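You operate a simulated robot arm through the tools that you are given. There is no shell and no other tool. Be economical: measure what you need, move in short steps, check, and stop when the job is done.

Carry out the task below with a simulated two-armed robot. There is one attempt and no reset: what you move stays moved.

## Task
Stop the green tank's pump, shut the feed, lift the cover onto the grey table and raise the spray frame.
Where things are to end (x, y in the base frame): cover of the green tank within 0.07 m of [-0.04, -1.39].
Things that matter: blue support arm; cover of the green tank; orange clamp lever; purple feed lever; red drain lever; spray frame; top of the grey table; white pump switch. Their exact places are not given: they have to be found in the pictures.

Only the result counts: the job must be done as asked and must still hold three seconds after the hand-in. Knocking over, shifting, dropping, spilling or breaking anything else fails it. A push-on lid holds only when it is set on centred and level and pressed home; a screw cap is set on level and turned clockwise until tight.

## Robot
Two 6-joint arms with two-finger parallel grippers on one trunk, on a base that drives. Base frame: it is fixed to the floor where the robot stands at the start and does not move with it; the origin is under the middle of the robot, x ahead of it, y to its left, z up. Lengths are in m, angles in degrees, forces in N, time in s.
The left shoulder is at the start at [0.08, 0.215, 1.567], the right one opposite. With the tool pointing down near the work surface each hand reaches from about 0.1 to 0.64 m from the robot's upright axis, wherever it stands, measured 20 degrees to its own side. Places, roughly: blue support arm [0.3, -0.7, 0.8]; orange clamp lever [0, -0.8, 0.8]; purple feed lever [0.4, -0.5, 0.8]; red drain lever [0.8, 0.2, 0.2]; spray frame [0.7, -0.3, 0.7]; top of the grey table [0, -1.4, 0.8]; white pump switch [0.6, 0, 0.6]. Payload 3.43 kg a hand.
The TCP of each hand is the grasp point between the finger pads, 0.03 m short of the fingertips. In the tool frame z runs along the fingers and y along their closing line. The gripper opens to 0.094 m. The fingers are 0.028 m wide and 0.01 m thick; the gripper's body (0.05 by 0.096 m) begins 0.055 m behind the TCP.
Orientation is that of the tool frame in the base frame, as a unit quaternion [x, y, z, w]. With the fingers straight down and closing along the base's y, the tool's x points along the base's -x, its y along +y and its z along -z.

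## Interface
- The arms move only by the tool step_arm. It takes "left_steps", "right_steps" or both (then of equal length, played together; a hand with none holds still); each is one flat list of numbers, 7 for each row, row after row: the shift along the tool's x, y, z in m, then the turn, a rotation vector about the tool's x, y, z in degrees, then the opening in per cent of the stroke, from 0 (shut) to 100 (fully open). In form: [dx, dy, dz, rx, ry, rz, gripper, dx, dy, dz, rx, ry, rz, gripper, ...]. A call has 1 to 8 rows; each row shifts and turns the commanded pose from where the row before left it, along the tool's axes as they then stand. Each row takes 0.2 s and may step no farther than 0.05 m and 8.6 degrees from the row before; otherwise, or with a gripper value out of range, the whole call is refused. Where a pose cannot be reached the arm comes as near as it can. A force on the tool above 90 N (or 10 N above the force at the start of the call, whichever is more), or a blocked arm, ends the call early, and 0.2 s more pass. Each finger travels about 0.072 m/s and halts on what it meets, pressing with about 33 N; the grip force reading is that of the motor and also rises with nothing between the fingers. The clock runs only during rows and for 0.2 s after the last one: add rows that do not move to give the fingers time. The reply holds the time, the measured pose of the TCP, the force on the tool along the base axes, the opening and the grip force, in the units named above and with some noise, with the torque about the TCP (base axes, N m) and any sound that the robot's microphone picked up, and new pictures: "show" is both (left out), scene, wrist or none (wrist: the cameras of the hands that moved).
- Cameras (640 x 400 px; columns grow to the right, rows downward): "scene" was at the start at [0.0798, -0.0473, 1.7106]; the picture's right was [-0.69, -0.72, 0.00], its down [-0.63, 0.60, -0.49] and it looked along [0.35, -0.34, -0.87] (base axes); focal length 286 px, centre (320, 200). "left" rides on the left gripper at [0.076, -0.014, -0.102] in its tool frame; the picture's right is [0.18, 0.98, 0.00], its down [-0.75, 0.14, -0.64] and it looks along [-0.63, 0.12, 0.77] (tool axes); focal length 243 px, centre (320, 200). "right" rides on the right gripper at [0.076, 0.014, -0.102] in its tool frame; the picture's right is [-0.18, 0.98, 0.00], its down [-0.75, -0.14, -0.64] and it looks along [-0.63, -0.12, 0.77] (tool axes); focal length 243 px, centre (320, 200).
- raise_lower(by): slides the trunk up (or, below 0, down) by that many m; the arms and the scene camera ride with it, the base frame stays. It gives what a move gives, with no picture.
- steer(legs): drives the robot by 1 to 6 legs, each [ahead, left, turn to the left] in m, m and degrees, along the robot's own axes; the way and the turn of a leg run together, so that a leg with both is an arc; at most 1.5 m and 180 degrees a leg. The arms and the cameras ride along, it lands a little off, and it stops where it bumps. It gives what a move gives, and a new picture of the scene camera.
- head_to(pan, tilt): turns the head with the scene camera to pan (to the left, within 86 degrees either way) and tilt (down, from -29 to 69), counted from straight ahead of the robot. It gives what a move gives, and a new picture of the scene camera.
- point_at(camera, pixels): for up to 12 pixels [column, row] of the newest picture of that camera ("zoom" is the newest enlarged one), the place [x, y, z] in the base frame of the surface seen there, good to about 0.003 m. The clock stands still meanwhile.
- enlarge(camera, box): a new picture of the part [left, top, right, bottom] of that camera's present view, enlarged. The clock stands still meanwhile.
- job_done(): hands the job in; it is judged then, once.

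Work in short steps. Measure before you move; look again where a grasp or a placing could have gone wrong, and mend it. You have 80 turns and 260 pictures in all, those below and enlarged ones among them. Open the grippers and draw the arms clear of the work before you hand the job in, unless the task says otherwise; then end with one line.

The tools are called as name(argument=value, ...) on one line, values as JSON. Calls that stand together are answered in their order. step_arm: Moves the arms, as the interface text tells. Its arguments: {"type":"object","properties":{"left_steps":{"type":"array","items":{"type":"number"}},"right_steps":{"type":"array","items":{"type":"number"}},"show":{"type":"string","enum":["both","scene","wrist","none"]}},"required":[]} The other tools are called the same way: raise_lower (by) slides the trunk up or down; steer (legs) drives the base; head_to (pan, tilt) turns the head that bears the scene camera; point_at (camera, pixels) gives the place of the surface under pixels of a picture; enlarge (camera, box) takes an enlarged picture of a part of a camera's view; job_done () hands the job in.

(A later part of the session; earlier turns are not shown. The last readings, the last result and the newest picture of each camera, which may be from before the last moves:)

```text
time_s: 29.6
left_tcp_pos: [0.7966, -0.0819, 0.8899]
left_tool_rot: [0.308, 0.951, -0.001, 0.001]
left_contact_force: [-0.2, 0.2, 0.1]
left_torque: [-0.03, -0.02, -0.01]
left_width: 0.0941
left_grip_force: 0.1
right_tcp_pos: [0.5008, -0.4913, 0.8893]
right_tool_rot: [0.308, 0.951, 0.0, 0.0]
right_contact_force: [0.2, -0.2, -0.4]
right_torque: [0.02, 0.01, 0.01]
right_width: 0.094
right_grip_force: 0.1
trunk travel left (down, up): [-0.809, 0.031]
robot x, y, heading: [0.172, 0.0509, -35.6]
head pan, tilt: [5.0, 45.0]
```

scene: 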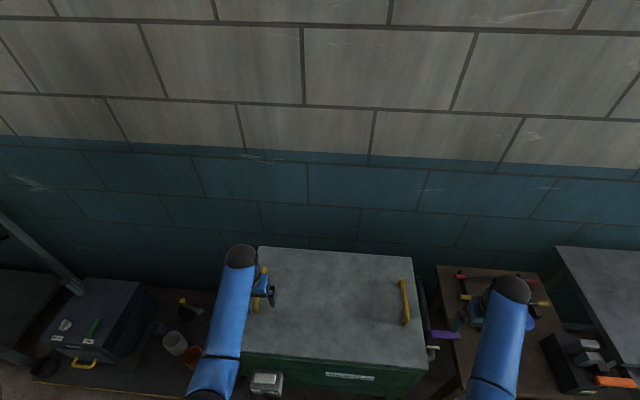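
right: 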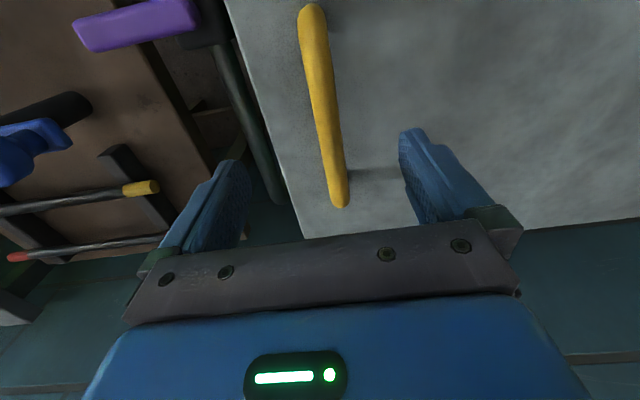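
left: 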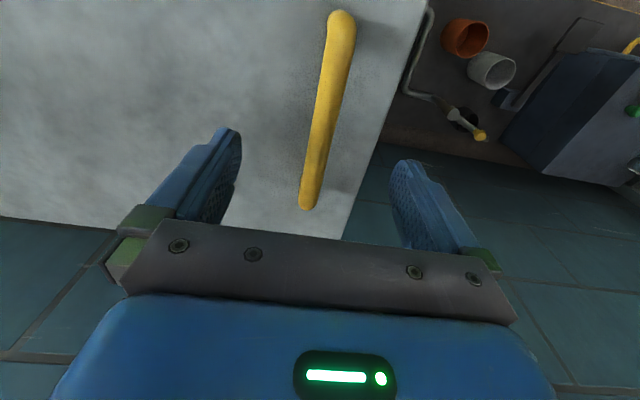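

Both grippers straddle their bars. I descend 72 mm and close.

step_arm(left_steps=[0, 0, 0.04, 0, 0, 0, 100, 0, 0, 0.032, 0, 0, 0, 100, 0, 0, 0, 0, 0, 0, 50, 0, 0, 0, 0, 0, 0, 20, 0, 0, 0, 0, 0, 0, 0, 0, 0, 0, 0, 0, 0, 0, 0, 0, 0, 0, 0, 0, 0], right_steps=[0, 0, 0.04, 0, 0, 0, 100, 0, 0, 0.032, 0, 0, 0, 100, 0, 0, 0, 0, 0, 0, 50, 0, 0, 0, 0, 0, 0, 20, 0, 0, 0, 0, 0, 0, 0, 0, 0, 0, 0, 0, 0, 0, 0, 0, 0, 0, 0, 0, 0], show="wrist")

```text
time_s: 31.2
left_tcp_pos: [0.7947, -0.0832, 0.8188]
left_tool_rot: [0.307, 0.952, -0.002, 0.0]
left_contact_force: [-23.3, -24.9, 7.3]
left_torque: [-0.05, -0.03, -0.3]
left_width: 0.0222
left_grip_force: 32.9
right_tcp_pos: [0.5021, -0.4885, 0.8173]
right_tool_rot: [0.307, 0.952, 0.001, 0.002]
right_contact_force: [24.7, 32.6, 0.4]
right_torque: [0.06, 0.24, -0.23]
right_width: 0.0226
right_grip_force: 33.2
trunk travel left (down, up): [-0.809, 0.031]
robot x, y, heading: [0.1741, 0.0487, -35.6]
head pan, tilt: [5.0, 45.0]
```

right: 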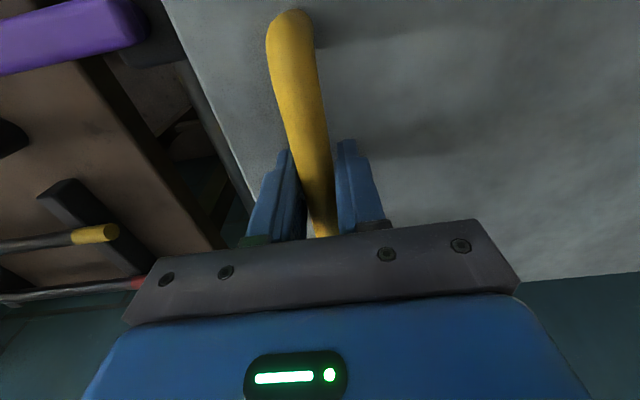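
left: 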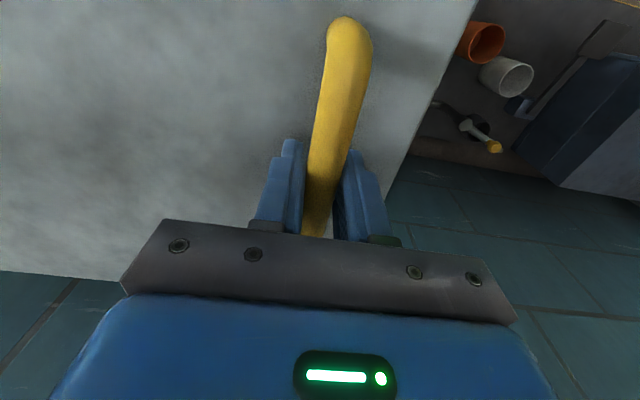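

Both bars are gripped (22 mm). The hands pull outward with ~34 N, so I ease each 3 mm inward, then lift gently together.

step_arm(left_steps=[0, -0.003, 0, 0, 0, 0, 0, 0, 0, -0.01, 0, 0, 0, 0, 0, 0, -0.015, 0, 0, 0, 0, 0, 0, -0.02, 0, 0, 0, 0], right_steps=[0, 0.003, 0, 0, 0, 0, 0, 0, 0, -0.01, 0, 0, 0, 0, 0, 0, -0.015, 0, 0, 0, 0, 0, 0, -0.02, 0, 0, 0, 0], show="scene")

enlarge(camera="scene", box=[220, 220, 480, 390])

```text
time_s: 32.2
left_tcp_pos: [0.7954, -0.0849, 0.8605]
left_tool_rot: [0.307, 0.952, 0.0, -0.001]
left_contact_force: [-8.2, -7.6, -6.2]
left_torque: [-0.15, -0.16, -0.4]
left_width: 0.0221
left_grip_force: 32.6
right_tcp_pos: [0.502, -0.4907, 0.8609]
right_tool_rot: [0.307, 0.952, -0.001, 0.0]
right_contact_force: [8.3, 7.8, -7.0]
right_torque: [0.12, 0.22, -0.39]
right_width: 0.0224
right_grip_force: 33.1
trunk travel left (down, up): [-0.809, 0.031]
robot x, y, heading: [0.1693, 0.0478, -35.6]
head pan, tilt: [5.0, 45.0]
```

scene: 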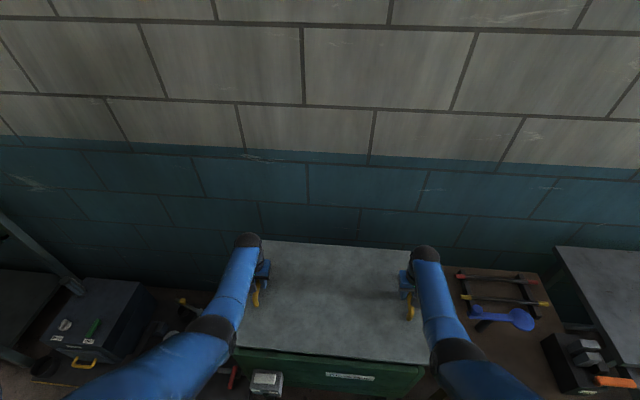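

```text
2.35 times, centred on (350, 305) of scene
```

zoom: 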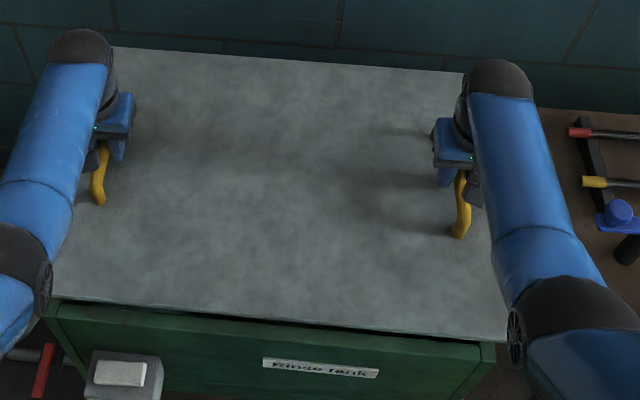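

The cover is free (about 13 N in all). I lift 0.11 m more.

step_arm(left_steps=[0, 0, -0.022, 0, 0, 0, 0, 0, 0, -0.022, 0, 0, 0, 0, 0, 0, -0.022, 0, 0, 0, 0, 0, 0, -0.022, 0, 0, 0, 0, 0, 0, -0.022, 0, 0, 0, 0], right_steps=[0, 0, -0.022, 0, 0, 0, 0, 0, 0, -0.022, 0, 0, 0, 0, 0, 0, -0.022, 0, 0, 0, 0, 0, 0, -0.022, 0, 0, 0, 0, 0, 0, -0.022, 0, 0, 0, 0], show="scene")

```text
time_s: 33.4
left_tcp_pos: [0.7933, -0.0837, 0.9725]
left_tool_rot: [0.306, 0.952, 0.001, 0.001]
left_contact_force: [2.4, 3.3, -5.6]
left_torque: [0.23, 0.19, -0.05]
left_width: 0.0222
left_grip_force: 33.3
right_tcp_pos: [0.5042, -0.4902, 0.9715]
right_tool_rot: [0.308, 0.951, -0.001, 0.001]
right_contact_force: [-2.8, -4.3, -5.6]
right_torque: [-0.16, -0.16, 0.12]
right_width: 0.022
right_grip_force: 33.0
trunk travel left (down, up): [-0.809, 0.031]
robot x, y, heading: [0.1735, 0.0483, -36.1]
head pan, tilt: [5.0, 45.0]
```

scene: 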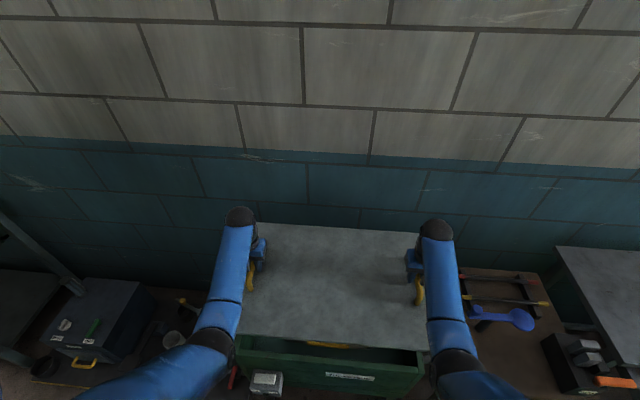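

I drive back 0.45 m from the tank, then 1.3 m right along the aisle, and look at the table before approaching.

steer(legs=[[-0.45, 0, 0]])

enlarge(camera="scene", box=[200, 120, 480, 300])

steer(legs=[[0, -1.298, 0]])

```text
time_s: 36.1
left_tcp_pos: [0.4329, 0.1744, 0.9704]
left_tool_rot: [0.31, 0.951, 0.002, -0.003]
left_contact_force: [14.0, 19.2, -6.7]
left_torque: [0.0, -0.04, -0.07]
left_width: 0.0222
left_grip_force: 33.4
right_tcp_pos: [0.1392, -0.23, 0.9695]
right_tool_rot: [0.31, 0.951, -0.002, -0.001]
right_contact_force: [-13.1, -19.5, -6.1]
right_torque: [0.13, 0.11, 0.04]
right_width: 0.0222
right_grip_force: 32.7
trunk travel left (down, up): [-0.809, 0.031]
robot x, y, heading: [-0.186, 0.3148, -36.2]
head pan, tilt: [5.0, 45.0]
```

scene: 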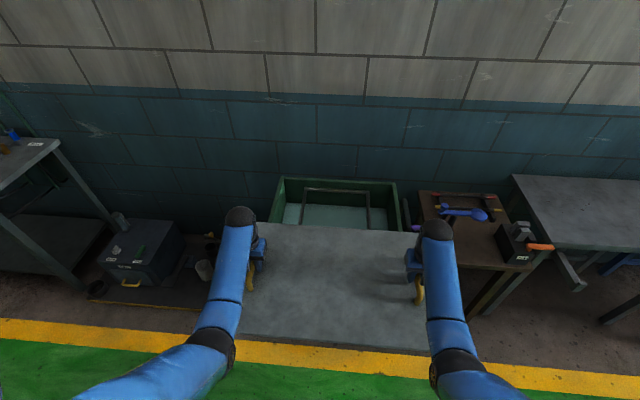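

```text
2.22 times, centred on (340, 210) of scene
```

zoom: 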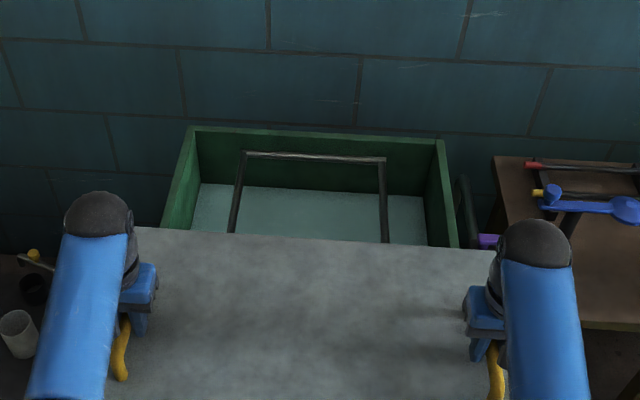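

```text
time_s: 42.7
left_tcp_pos: [-0.3563, -0.8956, 0.9717]
left_tool_rot: [0.314, 0.949, 0.001, 0.0]
left_contact_force: [2.8, 3.8, -6.1]
left_torque: [0.0, 0.04, -0.09]
left_width: 0.022
left_grip_force: 33.1
right_tcp_pos: [-0.6529, -1.2992, 0.9711]
right_tool_rot: [0.315, 0.949, -0.002, 0.0]
right_contact_force: [-1.0, -2.6, -6.3]
right_torque: [0.03, 0.06, 0.04]
right_width: 0.0221
right_grip_force: 32.8
trunk travel left (down, up): [-0.809, 0.031]
robot x, y, heading: [-0.978, -0.7555, -36.7]
head pan, tilt: [5.0, 45.0]
```

scene: 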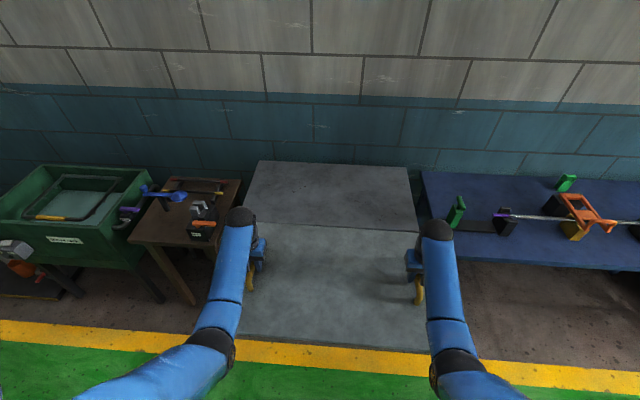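

The cover is over the aisle with the table clear ahead, needing 0.548 m ahead and 0.043 m left. I go most of the way first.

enlarge(camera="scene", box=[0, 150, 240, 300])

steer(legs=[[0.4, 0.043, 0]])

```text
2.67 times, centred on (120, 225) of scene
```

zoom: 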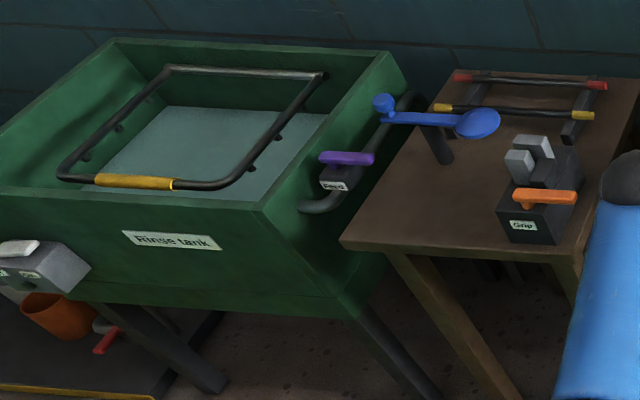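

```text
time_s: 45.3
left_tcp_pos: [-0.0083, -1.1073, 0.9743]
left_tool_rot: [0.315, 0.949, 0.001, 0.001]
left_contact_force: [0.0, 1.9, -5.4]
left_torque: [0.06, 0.05, -0.08]
left_width: 0.0224
left_grip_force: 32.8
right_tcp_pos: [-0.3053, -1.5083, 0.9717]
right_tool_rot: [0.317, 0.949, -0.002, 0.001]
right_contact_force: [-0.1, -0.8, -6.0]
right_torque: [0.01, 0.02, 0.02]
right_width: 0.0222
right_grip_force: 33.0
trunk travel left (down, up): [-0.809, 0.031]
robot x, y, heading: [-0.6236, -0.9622, -37.1]
head pan, tilt: [5.0, 45.0]
```

scene: 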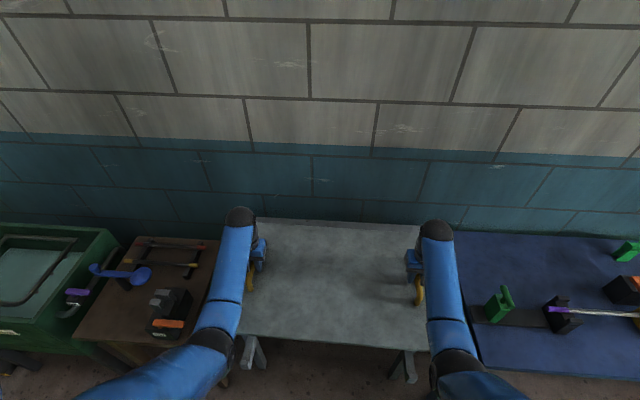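

Cover hovers over the table. I measure the table's front brackets and the table edges before closing in.

point_at(camera="scene", pixels=[[262, 365], [250, 342], [412, 378], [397, 358], [330, 300], [255, 219], [440, 230], [430, 350], [242, 335], [300, 217]])

```text
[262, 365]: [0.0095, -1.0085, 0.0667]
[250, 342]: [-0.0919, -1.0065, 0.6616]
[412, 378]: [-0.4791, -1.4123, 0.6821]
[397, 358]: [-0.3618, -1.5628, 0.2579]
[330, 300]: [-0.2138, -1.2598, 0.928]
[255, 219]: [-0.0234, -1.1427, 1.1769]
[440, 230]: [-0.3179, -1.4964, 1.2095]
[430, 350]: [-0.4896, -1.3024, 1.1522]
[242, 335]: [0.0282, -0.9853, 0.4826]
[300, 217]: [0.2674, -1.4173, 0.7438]
```

The brackets (z≈0.67) will be at ±0.28 m beside the robot's axis and 0.25 ahead, just the trunk between them. I advance the last 0.135 m.

steer(legs=[[0.135, 0, 0]])

```text
time_s: 46.6
left_tcp_pos: [0.098, -1.1882, 0.9743]
left_tool_rot: [0.317, 0.949, 0.001, 0.001]
left_contact_force: [-0.1, 0.7, -4.9]
left_torque: [-0.01, -0.02, -0.11]
left_width: 0.0224
left_grip_force: 32.7
right_tcp_pos: [-0.2012, -1.5892, 0.9728]
right_tool_rot: [0.317, 0.948, -0.002, 0.001]
right_contact_force: [-0.2, 0.7, -4.9]
right_torque: [0.03, 0.0, 0.02]
right_width: 0.0223
right_grip_force: 33.2
trunk travel left (down, up): [-0.809, 0.031]
robot x, y, heading: [-0.5184, -1.0466, -37.0]
head pan, tilt: [5.0, 45.0]
```

scene: 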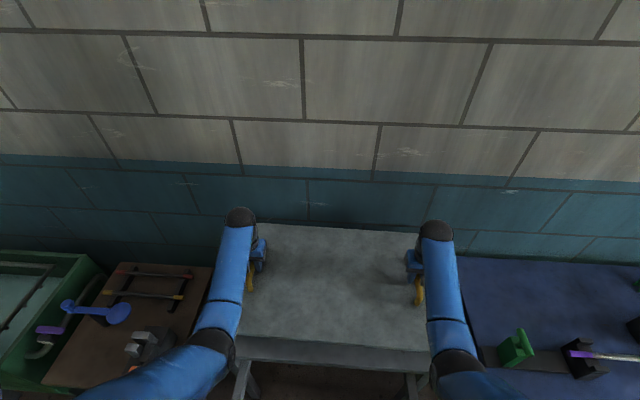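

Cover centre is at (-0.052,-1.389). I lower 0.10 m, then in finer steps.

step_arm(left_steps=[0, 0, 0.025, 0, 0, 0, 0, 0, 0, 0.025, 0, 0, 0, 0, 0, 0, 0.025, 0, 0, 0, 0, 0, 0, 0.025, 0, 0, 0, 0, 0, 0, 0, 0, 0, 0, 0], right_steps=[0, 0, 0.025, 0, 0, 0, 0, 0, 0, 0.025, 0, 0, 0, 0, 0, 0, 0.025, 0, 0, 0, 0, 0, 0, 0.025, 0, 0, 0, 0, 0, 0, 0, 0, 0, 0, 0], show="scene")

step_arm(left_steps=[0, 0, 0.006, 0, 0, 0, 0, 0, 0, 0.006, 0, 0, 0, 0, 0, 0, 0.006, 0, 0, 0, 0], right_steps=[0, 0, 0.006, 0, 0, 0, 0, 0, 0, 0.006, 0, 0, 0, 0, 0, 0, 0.006, 0, 0, 0, 0], show="none")

enlarge(camera="scene", box=[200, 210, 480, 390])

```text
time_s: 47.8
left_tcp_pos: [0.1003, -1.1897, 0.8735]
left_tool_rot: [0.317, 0.949, 0.002, -0.001]
left_contact_force: [-3.5, -3.8, -6.7]
left_torque: [0.07, 0.08, -0.11]
left_width: 0.0222
left_grip_force: 32.2
right_tcp_pos: [-0.1976, -1.5901, 0.8711]
right_tool_rot: [0.317, 0.948, -0.001, -0.001]
right_contact_force: [3.3, 4.2, -5.0]
right_torque: [-0.08, -0.03, 0.02]
right_width: 0.0222
right_grip_force: 32.9
trunk travel left (down, up): [-0.809, 0.031]
robot x, y, heading: [-0.5183, -1.0492, -37.1]
head pan, tilt: [5.0, 45.0]
```

scene: 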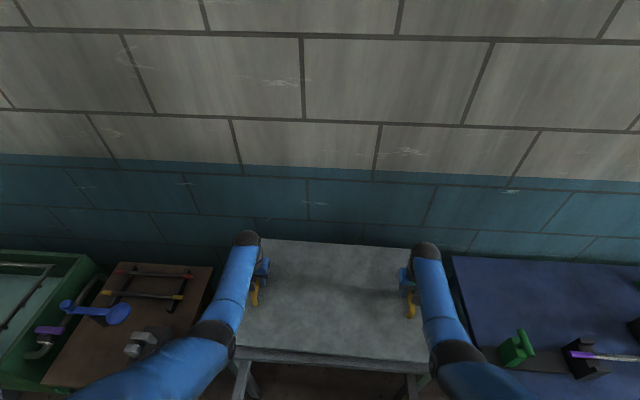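

```text
time_s: 48.6
left_tcp_pos: [0.0996, -1.1901, 0.8533]
left_tool_rot: [0.316, 0.949, 0.001, 0.0]
left_contact_force: [-3.2, -4.5, -5.5]
left_torque: [-0.18, -0.13, -0.12]
left_width: 0.0221
left_grip_force: 33.5
right_tcp_pos: [-0.1977, -1.591, 0.8519]
right_tool_rot: [0.318, 0.948, -0.002, 0.0]
right_contact_force: [3.5, 3.9, -5.6]
right_torque: [0.11, 0.24, -0.02]
right_width: 0.022
right_grip_force: 33.0
trunk travel left (down, up): [-0.809, 0.031]
robot x, y, heading: [-0.5195, -1.0424, -37.0]
head pan, tilt: [5.0, 45.0]
```

```text
2.22 times, centred on (340, 300) of scene
```

zoom: 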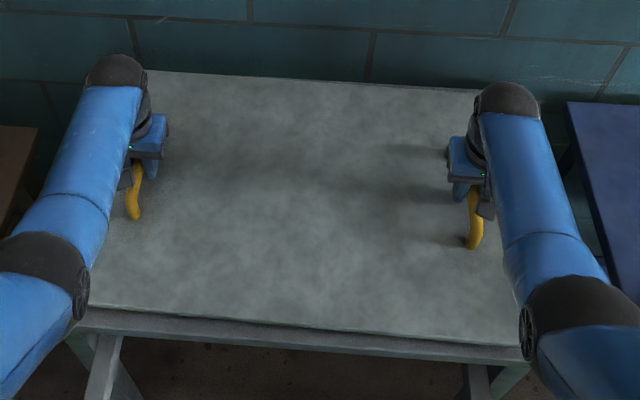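

Still hanging free at TCP z 0.853; I lower further in 4 mm steps to contact.

step_arm(left_steps=[0, 0, 0.004, 0, 0, 0, 0, 0, 0, 0.004, 0, 0, 0, 0, 0, 0, 0.004, 0, 0, 0, 0, 0, 0, 0.003, 0, 0, 0, 0], right_steps=[0, 0, 0.004, 0, 0, 0, 0, 0, 0, 0.004, 0, 0, 0, 0, 0, 0, 0.004, 0, 0, 0, 0, 0, 0, 0.003, 0, 0, 0, 0], show="scene")

```text
time_s: 49.6
left_tcp_pos: [0.1003, -1.191, 0.8392]
left_tool_rot: [0.317, 0.948, 0.001, 0.0]
left_contact_force: [-4.8, -5.6, 0.6]
left_torque: [0.02, -0.13, -0.13]
left_width: 0.0222
left_grip_force: 33.3
right_tcp_pos: [-0.1983, -1.5909, 0.8383]
right_tool_rot: [0.316, 0.949, -0.002, 0.0]
right_contact_force: [5.2, 5.4, -6.4]
right_torque: [-0.56, -0.8, 0.0]
right_width: 0.0222
right_grip_force: 33.1
trunk travel left (down, up): [-0.809, 0.031]
robot x, y, heading: [-0.5219, -1.0475, -37.1]
head pan, tilt: [5.0, 45.0]
```

scene: 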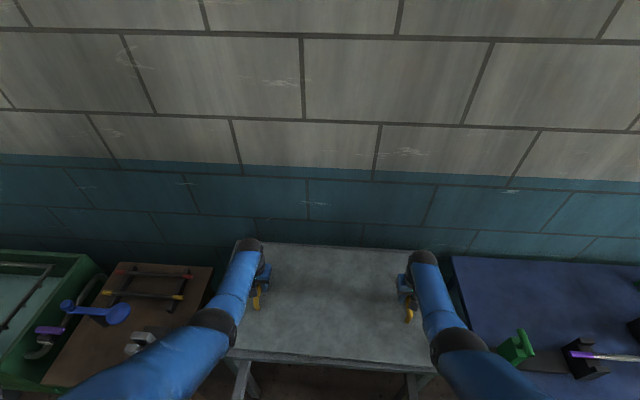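

Contact is starting on the left; a little more until both sides bear.

step_arm(left_steps=[0, 0, 0.003, 0, 0, 0, 0, 0, 0, 0.003, 0, 0, 0, 0], right_steps=[0, 0, 0.003, 0, 0, 0, 0, 0, 0, 0.003, 0, 0, 0, 0], show="none")

enlarge(camera="scene", box=[200, 220, 480, 400])

```text
time_s: 50.2
left_tcp_pos: [0.101, -1.1904, 0.8396]
left_tool_rot: [0.317, 0.948, -0.001, 0.006]
left_contact_force: [-2.5, -12.4, 24.1]
left_torque: [0.26, 0.36, -0.02]
left_width: 0.0223
left_grip_force: 33.1
right_tcp_pos: [-0.1981, -1.591, 0.8363]
right_tool_rot: [0.317, 0.948, -0.005, 0.005]
right_contact_force: [9.6, 8.3, 26.1]
right_torque: [0.11, 0.12, -0.01]
right_width: 0.0224
right_grip_force: 32.8
trunk travel left (down, up): [-0.809, 0.031]
robot x, y, heading: [-0.5129, -1.0437, -37.0]
head pan, tilt: [5.0, 45.0]
```

```text
2.22 times, centred on (340, 310) of scene
```

zoom: 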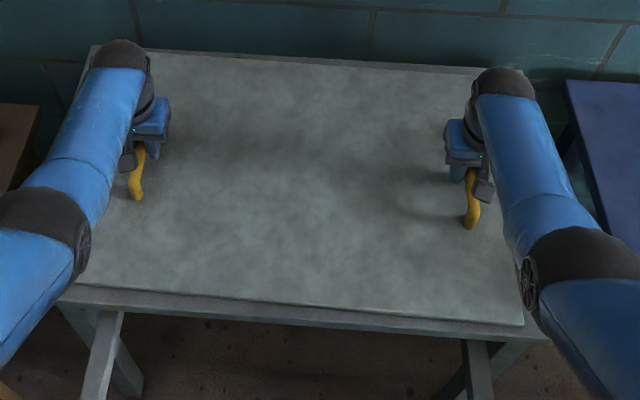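

The cover rests level on the table. I relieve the press by 3 mm, open both hands and lift off.

step_arm(left_steps=[0, 0, -0.003, 0, 0, 0, 0, 0, 0, 0, 0, 0, 0, 40, 0, 0, 0, 0, 0, 0, 70, 0, 0, 0, 0, 0, 0, 70, 0, 0, -0.03, 0, 0, 0, 70, 0, 0, -0.04, 0, 0, 0, 70, 0, 0, -0.04, 0, 0, 0, 70], right_steps=[0, 0, -0.003, 0, 0, 0, 0, 0, 0, 0, 0, 0, 0, 40, 0, 0, 0, 0, 0, 0, 70, 0, 0, 0, 0, 0, 0, 70, 0, 0, -0.03, 0, 0, 0, 70, 0, 0, -0.04, 0, 0, 0, 70, 0, 0, -0.04, 0, 0, 0, 70], show="both")

point_at(camera="scene", pixels=[[258, 285], [256, 300], [410, 300], [409, 315], [300, 300], [240, 350]])

```text
time_s: 51.8
left_tcp_pos: [0.0989, -1.1881, 0.9453]
left_tool_rot: [0.317, 0.948, 0.001, 0.0]
left_contact_force: [-0.1, 0.2, 0.6]
left_torque: [0.05, 0.02, 0.01]
left_width: 0.0656
left_grip_force: 0.0
right_tcp_pos: [-0.2008, -1.5911, 0.9444]
right_tool_rot: [0.318, 0.948, -0.001, -0.001]
right_contact_force: [-0.4, -0.1, -0.8]
right_torque: [0.0, 0.0, -0.03]
right_width: 0.0659
right_grip_force: 0.1
trunk travel left (down, up): [-0.809, 0.031]
robot x, y, heading: [-0.5183, -1.045, -36.9]
head pan, tilt: [5.0, 45.0]
```

scene: 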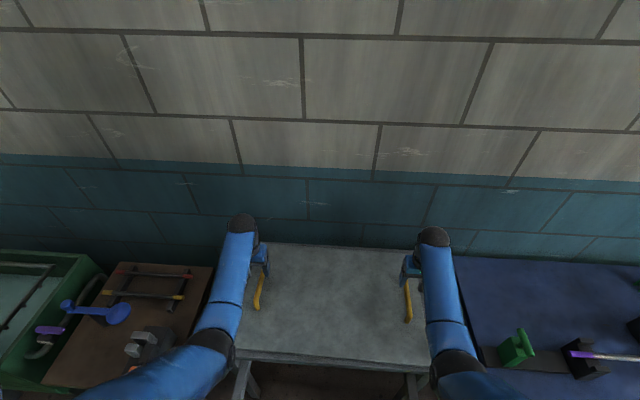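
right: 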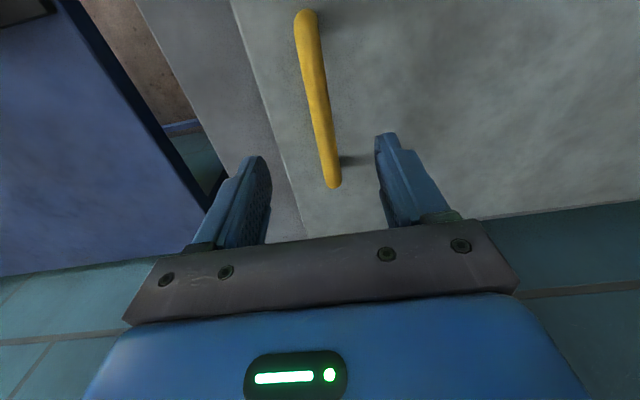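
left: 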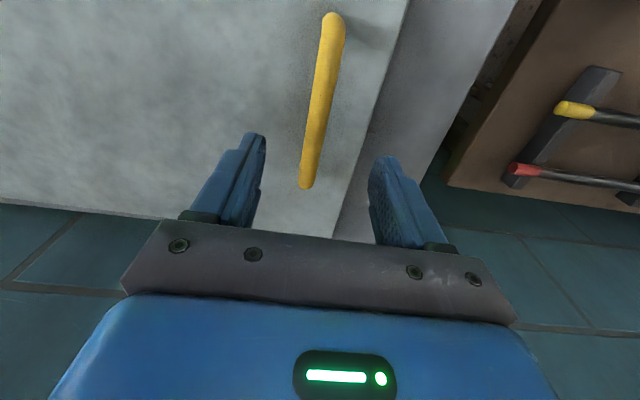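

```text
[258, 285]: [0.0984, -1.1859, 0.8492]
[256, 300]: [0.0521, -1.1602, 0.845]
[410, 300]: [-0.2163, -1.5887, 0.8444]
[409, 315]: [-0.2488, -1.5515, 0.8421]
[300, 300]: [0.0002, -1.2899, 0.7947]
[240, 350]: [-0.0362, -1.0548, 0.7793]
```

The cover is placed. I back away and return left along the aisle to view the open tank and bench.

steer(legs=[[-0.5, 0, 0], [0, 1.25, 1]])

enlarge(camera="scene", box=[230, 130, 550, 330])

```text
time_s: 60.7
left_tcp_pos: [0.4635, 0.1269, 0.9468]
left_tool_rot: [0.316, 0.949, 0.002, -0.001]
left_contact_force: [0.0, 0.0, -0.5]
left_torque: [0.01, -0.02, 0.03]
left_width: 0.0656
left_grip_force: 0.1
right_tcp_pos: [0.1643, -0.2743, 0.9447]
right_tool_rot: [0.316, 0.949, -0.002, 0.0]
right_contact_force: [-0.1, 1.4, 1.7]
right_torque: [0.0, 0.01, 0.02]
right_width: 0.0655
right_grip_force: 0.2
trunk travel left (down, up): [-0.809, 0.031]
robot x, y, heading: [-0.1501, 0.2715, -36.9]
head pan, tilt: [5.0, 45.0]
```

scene: 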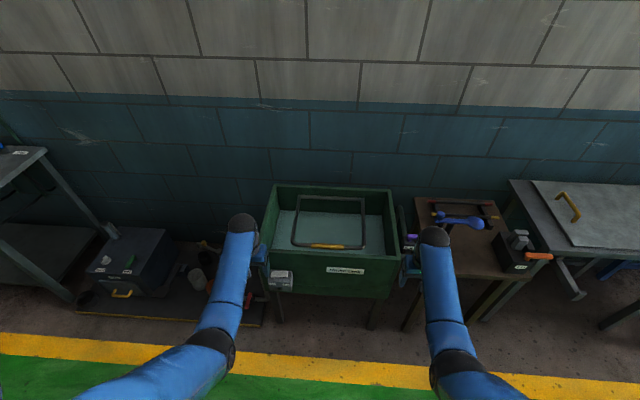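

```text
2.00 times, centred on (390, 230) of scene
```

zoom: 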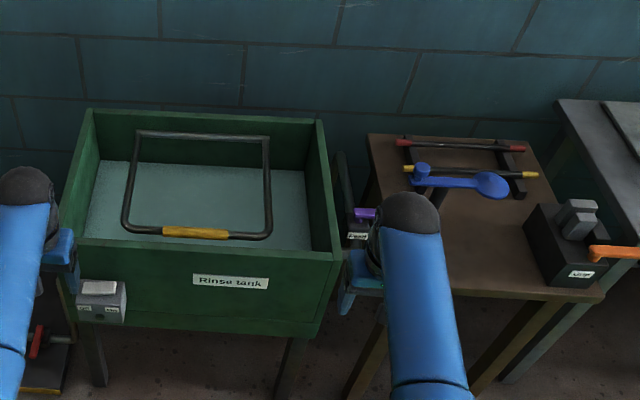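

I enlarge the tank interior and measure the frame and hinge.

enlarge(camera="scene", box=[255, 175, 415, 275])

point_at(camera="zoom", pixels=[[230, 285], [275, 288], [325, 293], [400, 292], [430, 220], [437, 90], [425, 78], [300, 75], [180, 78], [165, 180], [300, 200], [300, 40]])

```text
4.00 times, centred on (335, 225) of scene
```

zoom: 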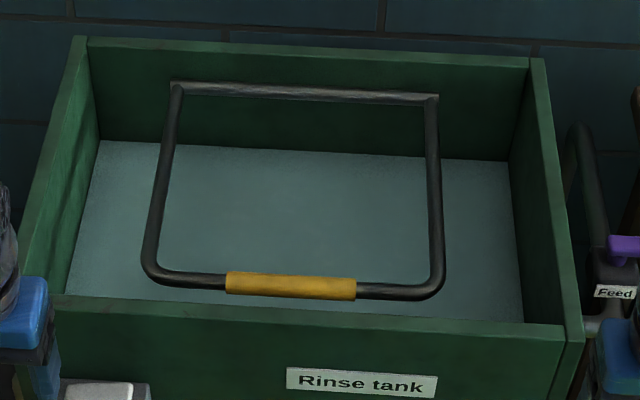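

```text
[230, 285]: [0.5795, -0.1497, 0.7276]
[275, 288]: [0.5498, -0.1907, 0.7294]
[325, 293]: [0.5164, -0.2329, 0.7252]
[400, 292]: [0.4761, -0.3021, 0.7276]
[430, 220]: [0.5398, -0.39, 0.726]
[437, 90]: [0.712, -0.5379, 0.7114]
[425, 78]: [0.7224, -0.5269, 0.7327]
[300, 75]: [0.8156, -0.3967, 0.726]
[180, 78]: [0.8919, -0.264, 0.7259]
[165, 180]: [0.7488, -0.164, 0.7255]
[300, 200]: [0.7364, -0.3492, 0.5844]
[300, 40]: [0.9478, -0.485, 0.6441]
```

The frame is hinged at its back bar with a yellow grip at the front, close to the front rim. I measure the rim and the gap there, plus the hinge.

enlarge(camera="scene", box=[290, 225, 370, 275])

point_at(camera="zoom", pixels=[[260, 125], [260, 145], [260, 165], [260, 185], [260, 195], [260, 205], [260, 220], [260, 240], [260, 260], [120, 140], [400, 180]])

enlarge(camera="scene", box=[285, 180, 385, 240])

point_at(camera="zoom", pixels=[[88, 108], [510, 122], [300, 112], [300, 60], [95, 140], [510, 150]])

```text
8.00 times, centred on (330, 250) of scene
```

zoom: 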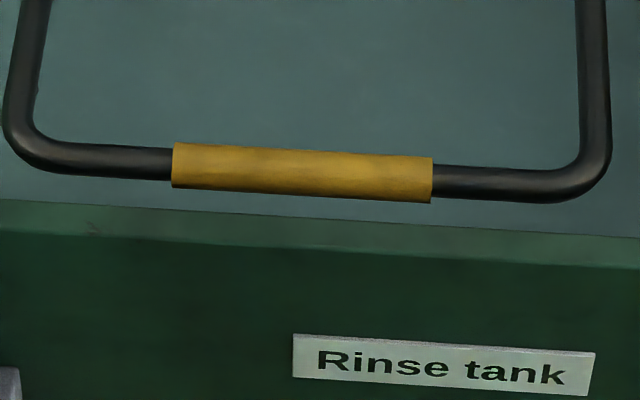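

```text
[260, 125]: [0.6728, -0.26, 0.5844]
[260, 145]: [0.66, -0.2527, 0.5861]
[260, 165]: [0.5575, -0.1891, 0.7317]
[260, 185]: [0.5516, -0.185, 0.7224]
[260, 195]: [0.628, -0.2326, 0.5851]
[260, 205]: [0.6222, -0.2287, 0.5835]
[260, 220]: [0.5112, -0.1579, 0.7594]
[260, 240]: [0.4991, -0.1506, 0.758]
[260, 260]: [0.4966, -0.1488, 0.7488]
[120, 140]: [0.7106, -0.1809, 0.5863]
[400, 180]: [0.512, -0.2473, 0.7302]
```

```text
6.40 times, centred on (335, 210) of scene
```

zoom: 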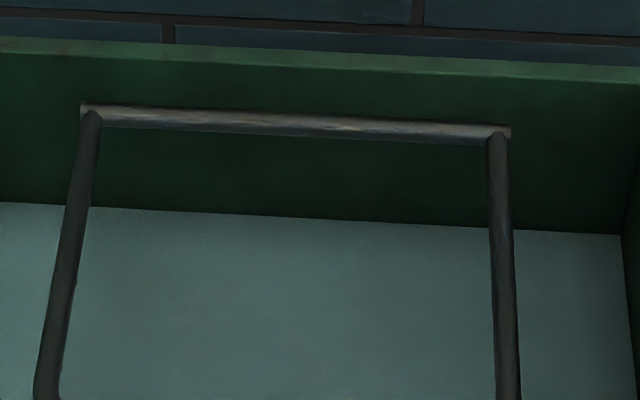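

```text
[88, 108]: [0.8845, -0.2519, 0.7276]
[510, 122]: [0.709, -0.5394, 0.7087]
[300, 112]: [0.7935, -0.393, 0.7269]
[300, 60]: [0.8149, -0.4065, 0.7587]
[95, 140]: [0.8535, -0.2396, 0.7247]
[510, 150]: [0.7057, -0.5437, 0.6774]
```

Front bar centre ≈(0.545,-0.199,0.719), rim 44 mm in front of it, hinge radius ≈0.315 m. I'll grip the yellow sleeve with the left hand yawed 90°. First I yaw it here and draw the right hand aside.

step_arm(left_steps=[0, 0, 0, 0, 0, 8.2, 70, 0, 0, 0, 0, 0, 8.2, 70, 0, 0, 0, 0, 0, 8.2, 60, 0, 0, 0, 0, 0, 8.2, 54, 0, 0, 0, 0, 0, 8.2, 54, 0, 0, 0, 0, 0, 8.2, 54, 0, 0, 0, 0, 0, 8.2, 54, 0, 0, 0, 0, 0, 8.2, 54], right_steps=[0.0125, -0.0125, 0, 0, 0, 0, 30, 0.0125, -0.0125, 0, 0, 0, 0, 30, 0.0125, -0.0125, 0, 0, 0, 0, 0, 0.0125, -0.0125, 0, 0, 0, 0, 0, 0.0125, -0.0125, 0, 0, 0, 0, 0, 0.0125, -0.0125, 0, 0, 0, 0, 0, 0.0125, -0.0125, 0, 0, 0, 0, 0, 0.0125, -0.0125, 0, 0, 0, 0, 0], show="none")

step_arm(left_steps=[0, 0, 0, 0, 0, 8.2, 54, 0, 0, 0, 0, 0, 8.2, 54, 0, 0, 0, 0, 0, 8, 54], show="both")

```text
time_s: 62.5
left_tcp_pos: [0.4642, 0.1269, 0.9465]
left_tool_rot: [0.78, 0.626, 0.001, -0.001]
left_contact_force: [0.3, -0.2, -0.6]
left_torque: [0.02, 0.03, 0.01]
left_width: 0.0506
left_grip_force: 0.0
right_tcp_pos: [0.0233, -0.2931, 0.9412]
right_tool_rot: [0.316, 0.949, -0.002, 0.0]
right_contact_force: [0.4, 0.0, 0.0]
right_torque: [-0.02, -0.03, -0.03]
right_width: 0.0001
right_grip_force: 32.9
trunk travel left (down, up): [-0.809, 0.031]
robot x, y, heading: [-0.1542, 0.2707, -36.7]
head pan, tilt: [5.0, 45.0]
```

```text
time_s: 63.3
left_tcp_pos: [0.464, 0.1277, 0.9461]
left_tool_rot: [0.894, 0.447, 0.001, -0.001]
left_contact_force: [0.0, 0.8, -0.3]
left_torque: [0.05, -0.01, 0.01]
left_width: 0.0509
left_grip_force: 0.0
right_tcp_pos: [0.0243, -0.2947, 0.9414]
right_tool_rot: [0.316, 0.949, -0.002, 0.001]
right_contact_force: [0.2, 0.6, 0.0]
right_torque: [0.0, 0.01, 0.04]
right_width: 0.0
right_grip_force: 32.9
trunk travel left (down, up): [-0.809, 0.031]
robot x, y, heading: [-0.156, 0.2717, -36.8]
head pan, tilt: [5.0, 45.0]
```

scene: 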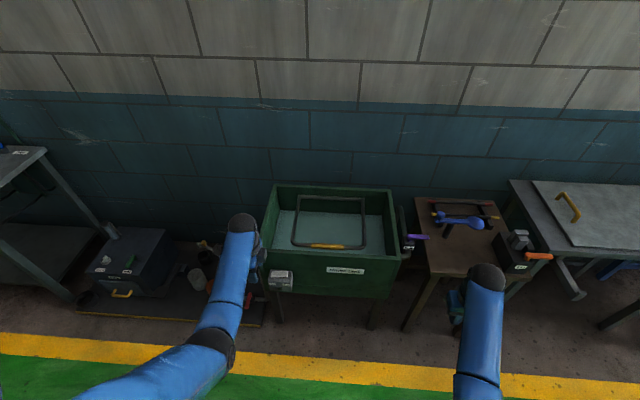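
left: 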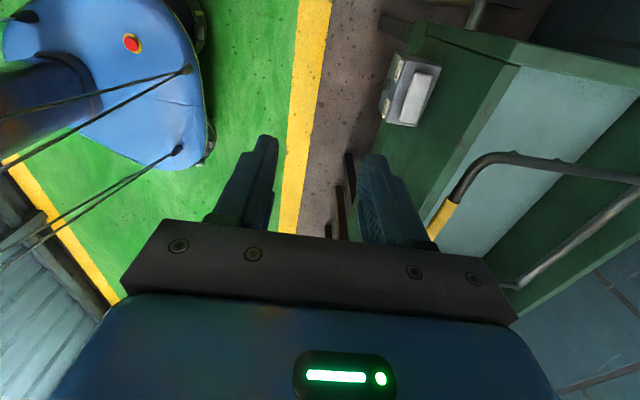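

The yaw worked (camera now to the left, closing line ahead). The left camera shows the robot's base; I measure its front extent relative to the tank legs.

point_at(camera="left", pixels=[[205, 130], [165, 165], [120, 60], [205, 60], [190, 20], [350, 220], [345, 165], [405, 30]])

```text
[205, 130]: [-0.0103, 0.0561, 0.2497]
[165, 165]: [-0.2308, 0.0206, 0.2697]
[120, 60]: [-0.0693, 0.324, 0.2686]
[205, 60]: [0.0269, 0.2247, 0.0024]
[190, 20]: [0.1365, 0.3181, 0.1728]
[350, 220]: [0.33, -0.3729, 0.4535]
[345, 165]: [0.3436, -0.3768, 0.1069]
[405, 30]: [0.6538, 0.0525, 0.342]
```

The base reaches 0.25 m ahead of its axis; stopping with the axis 0.34 m from the tank legs is safe. I strafe and drive in.

steer(legs=[[0, -0.066, 1.2], [0.44, 0, 0]])

enlarge(camera="left", box=[80, 0, 560, 300])

```text
time_s: 66.5
left_tcp_pos: [0.7832, -0.1645, 0.948]
left_tool_rot: [0.889, 0.458, 0.001, 0.0]
left_contact_force: [-0.2, 0.4, 0.4]
left_torque: [-0.02, 0.0, -0.06]
left_width: 0.0508
left_grip_force: 0.0
right_tcp_pos: [0.3517, -0.5961, 0.9422]
right_tool_rot: [0.307, 0.952, -0.003, 0.002]
right_contact_force: [1.2, 0.8, 0.2]
right_torque: [0.0, -0.01, 0.06]
right_width: 0.0
right_grip_force: 33.7
trunk travel left (down, up): [-0.809, 0.031]
robot x, y, heading: [0.1609, -0.0365, -35.5]
head pan, tilt: [5.0, 45.0]
```

scene: 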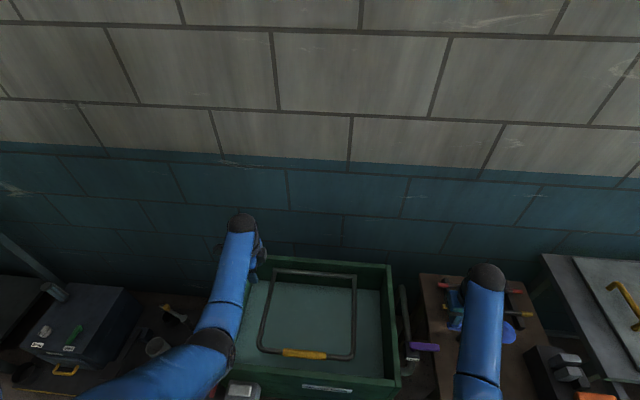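

```text
1.33 times, centred on (320, 150) of left
```

zoom: 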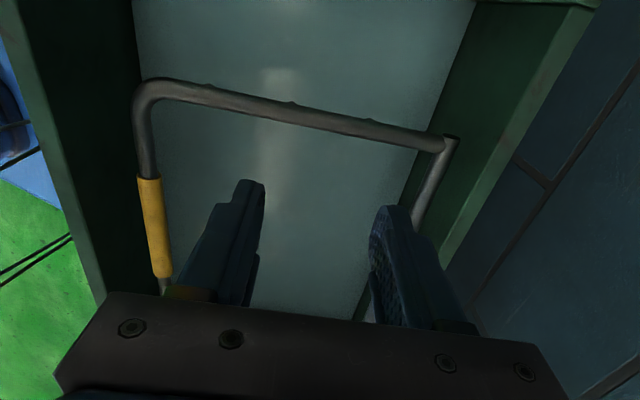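

I re-measure the yellow sleeve and rim from this closer view.

enlarge(camera="scene", box=[255, 335, 351, 395])

point_at(camera="zoom", pixels=[[195, 105], [325, 130], [465, 148], [320, 115], [322, 150], [320, 225], [318, 255], [318, 285], [316, 300]])

point_at(camera="scene", pixels=[[277, 270], [315, 272], [352, 276], [320, 260]])

```text
6.67 times, centred on (303, 365) of scene
```

zoom: 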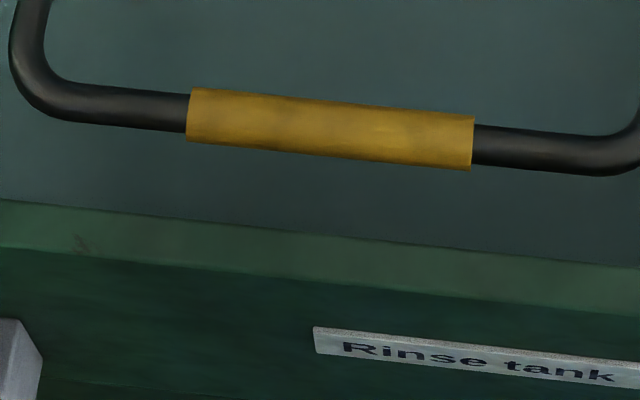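

```text
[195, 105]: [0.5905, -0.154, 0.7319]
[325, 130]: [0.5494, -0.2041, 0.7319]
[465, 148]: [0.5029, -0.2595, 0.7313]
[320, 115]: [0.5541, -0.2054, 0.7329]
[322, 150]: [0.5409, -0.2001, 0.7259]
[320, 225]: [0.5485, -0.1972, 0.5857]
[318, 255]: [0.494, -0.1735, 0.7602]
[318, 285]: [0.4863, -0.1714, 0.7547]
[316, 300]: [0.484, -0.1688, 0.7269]
```

```text
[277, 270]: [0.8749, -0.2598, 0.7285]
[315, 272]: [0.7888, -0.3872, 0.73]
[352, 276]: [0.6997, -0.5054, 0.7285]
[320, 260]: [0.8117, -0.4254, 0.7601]
```

Sleeve centre (0.5475,-0.2055), top z 0.7325. I bring the left hand over it (opening ~51 mm) and part way down.

step_arm(left_steps=[-0.0283, -0.028, 0, 0, 0, 0, 54, -0.0283, -0.028, 0, 0, 0, 0, 54, -0.0283, -0.028, 0, 0, 0, 0, 54, -0.0283, -0.028, 0, 0, 0, 0, 54, -0.0283, -0.028, 0, 0, 0, 0, 54, -0.0283, -0.028, 0, 0, 0, 0, 54, 0, 0, 0.05, 0, 0, 0, 54, 0, 0, 0.05, 0, 0, 0, 54], show="both")

enlarge(camera="left", box=[160, 40, 480, 240])

```text
time_s: 68.3
left_tcp_pos: [0.5504, -0.2066, 0.8452]
left_tool_rot: [0.889, 0.458, 0.001, -0.001]
left_contact_force: [0.0, -0.3, -0.6]
left_torque: [0.03, 0.02, 0.03]
left_width: 0.051
left_grip_force: 0.0
right_tcp_pos: [0.354, -0.5984, 0.942]
right_tool_rot: [0.305, 0.952, -0.003, -0.001]
right_contact_force: [0.6, 0.2, -0.7]
right_torque: [0.0, 0.01, 0.0]
right_width: 0.0
right_grip_force: 32.6
trunk travel left (down, up): [-0.809, 0.031]
robot x, y, heading: [0.1598, -0.0358, -36.0]
head pan, tilt: [5.0, 45.0]
```

scene: 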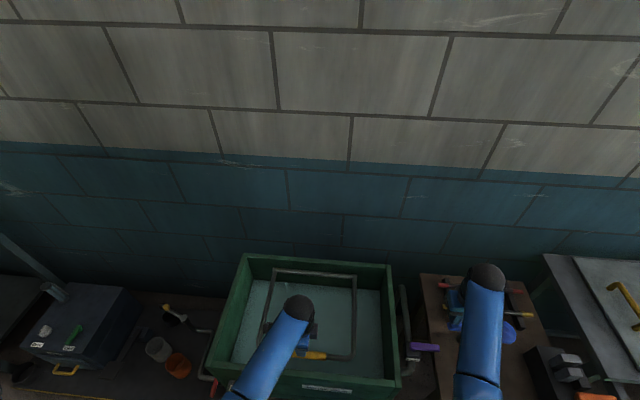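
left: 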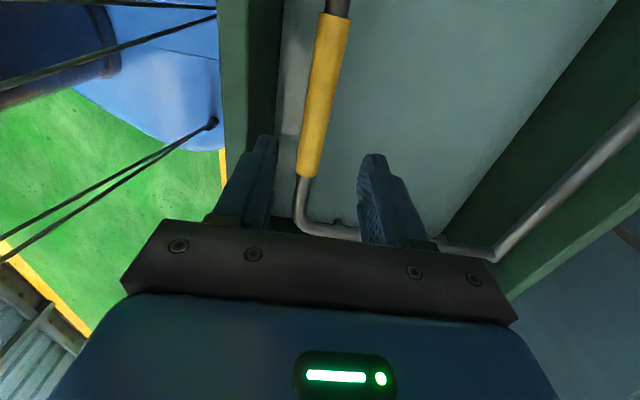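

```text
2.00 times, centred on (320, 140) of left
```

zoom: 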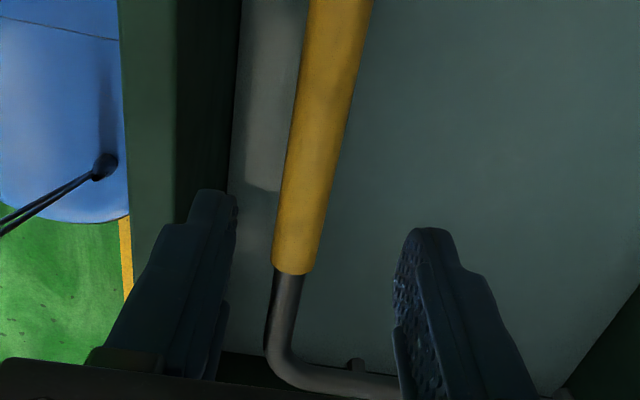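

Aligned within 3 mm. I descend 0.12 m around the sleeve.

step_arm(left_steps=[0, -0.002, 0.04, 0, 0, 0, 54, 0, 0, 0.03, 0, 0, 0, 54, 0, 0, 0.03, 0, 0, 0, 54, 0, 0, 0.02, 0, 0, 0, 54, 0, 0, 0, 0, 0, 0, 54], show="wrist")

enlarge(camera="left", box=[160, 40, 480, 240])

```text
time_s: 69.5
left_tcp_pos: [0.5489, -0.2067, 0.7266]
left_tool_rot: [0.889, 0.458, 0.0, -0.001]
left_contact_force: [1.1, -0.2, 0.7]
left_torque: [0.0, 0.02, -0.04]
left_width: 0.051
left_grip_force: 0.1
right_tcp_pos: [0.3532, -0.5976, 0.942]
right_tool_rot: [0.306, 0.952, -0.002, 0.0]
right_contact_force: [-0.5, -0.7, 1.0]
right_torque: [-0.04, 0.01, -0.02]
right_width: 0.0
right_grip_force: 33.0
trunk travel left (down, up): [-0.809, 0.031]
robot x, y, heading: [0.1619, -0.0375, -35.2]
head pan, tilt: [5.0, 45.0]
```

left: 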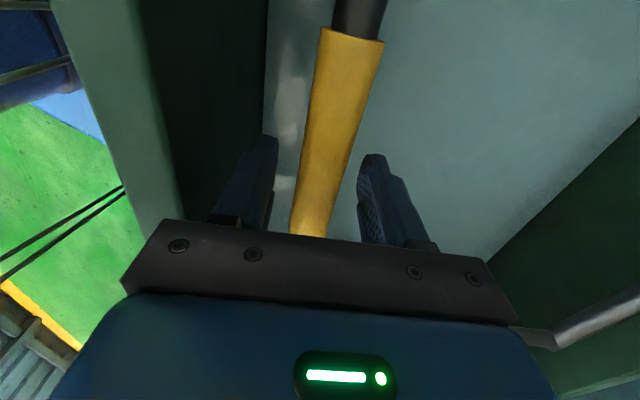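

```text
2.00 times, centred on (320, 140) of left
```

zoom: 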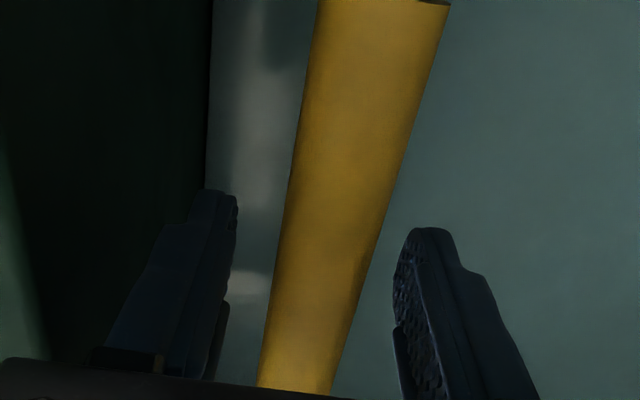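

The sleeve is between the pads. I close and begin the arc upward by 10°.

step_arm(left_steps=[0, 0, 0, 0, 0, 0, 20, 0, 0, 0, 0, 0, 0, 0, 0, 0, 0, 0, 0, 0, 0, 0, 0, 0, 0, 0, 0, 0, 0, 0.0012, -0.0275, 0, 0, 0, 0, 0, 0.0036, -0.0272, 0, 0, 0, 0], show="both")

```text
time_s: 71.0
left_tcp_pos: [0.5513, -0.2091, 0.7808]
left_tool_rot: [0.889, 0.458, 0.001, 0.0]
left_contact_force: [2.9, 1.3, -1.4]
left_torque: [-0.43, 0.16, -1.17]
left_width: 0.0247
left_grip_force: 44.6
right_tcp_pos: [0.3536, -0.5962, 0.9417]
right_tool_rot: [0.307, 0.952, -0.002, 0.0]
right_contact_force: [0.5, -0.1, 0.6]
right_torque: [0.0, -0.02, -0.03]
right_width: 0.0
right_grip_force: 33.5
trunk travel left (down, up): [-0.809, 0.031]
robot x, y, heading: [0.1634, -0.0338, -35.3]
head pan, tilt: [5.0, 45.0]
```

scene: 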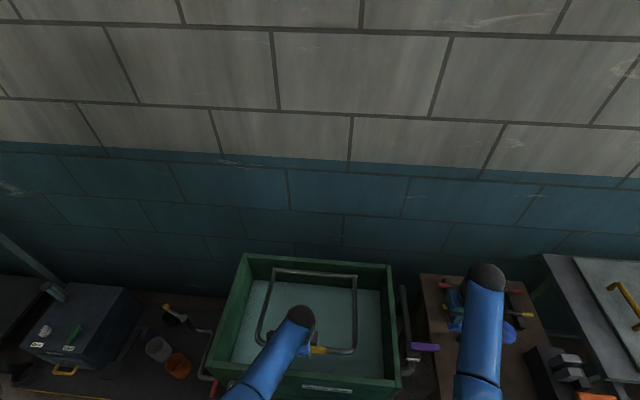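
left: 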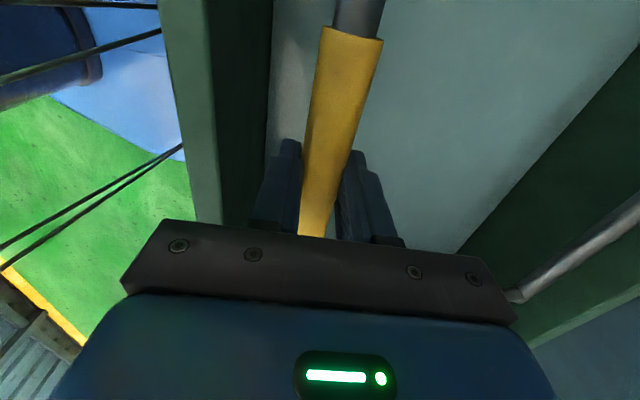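

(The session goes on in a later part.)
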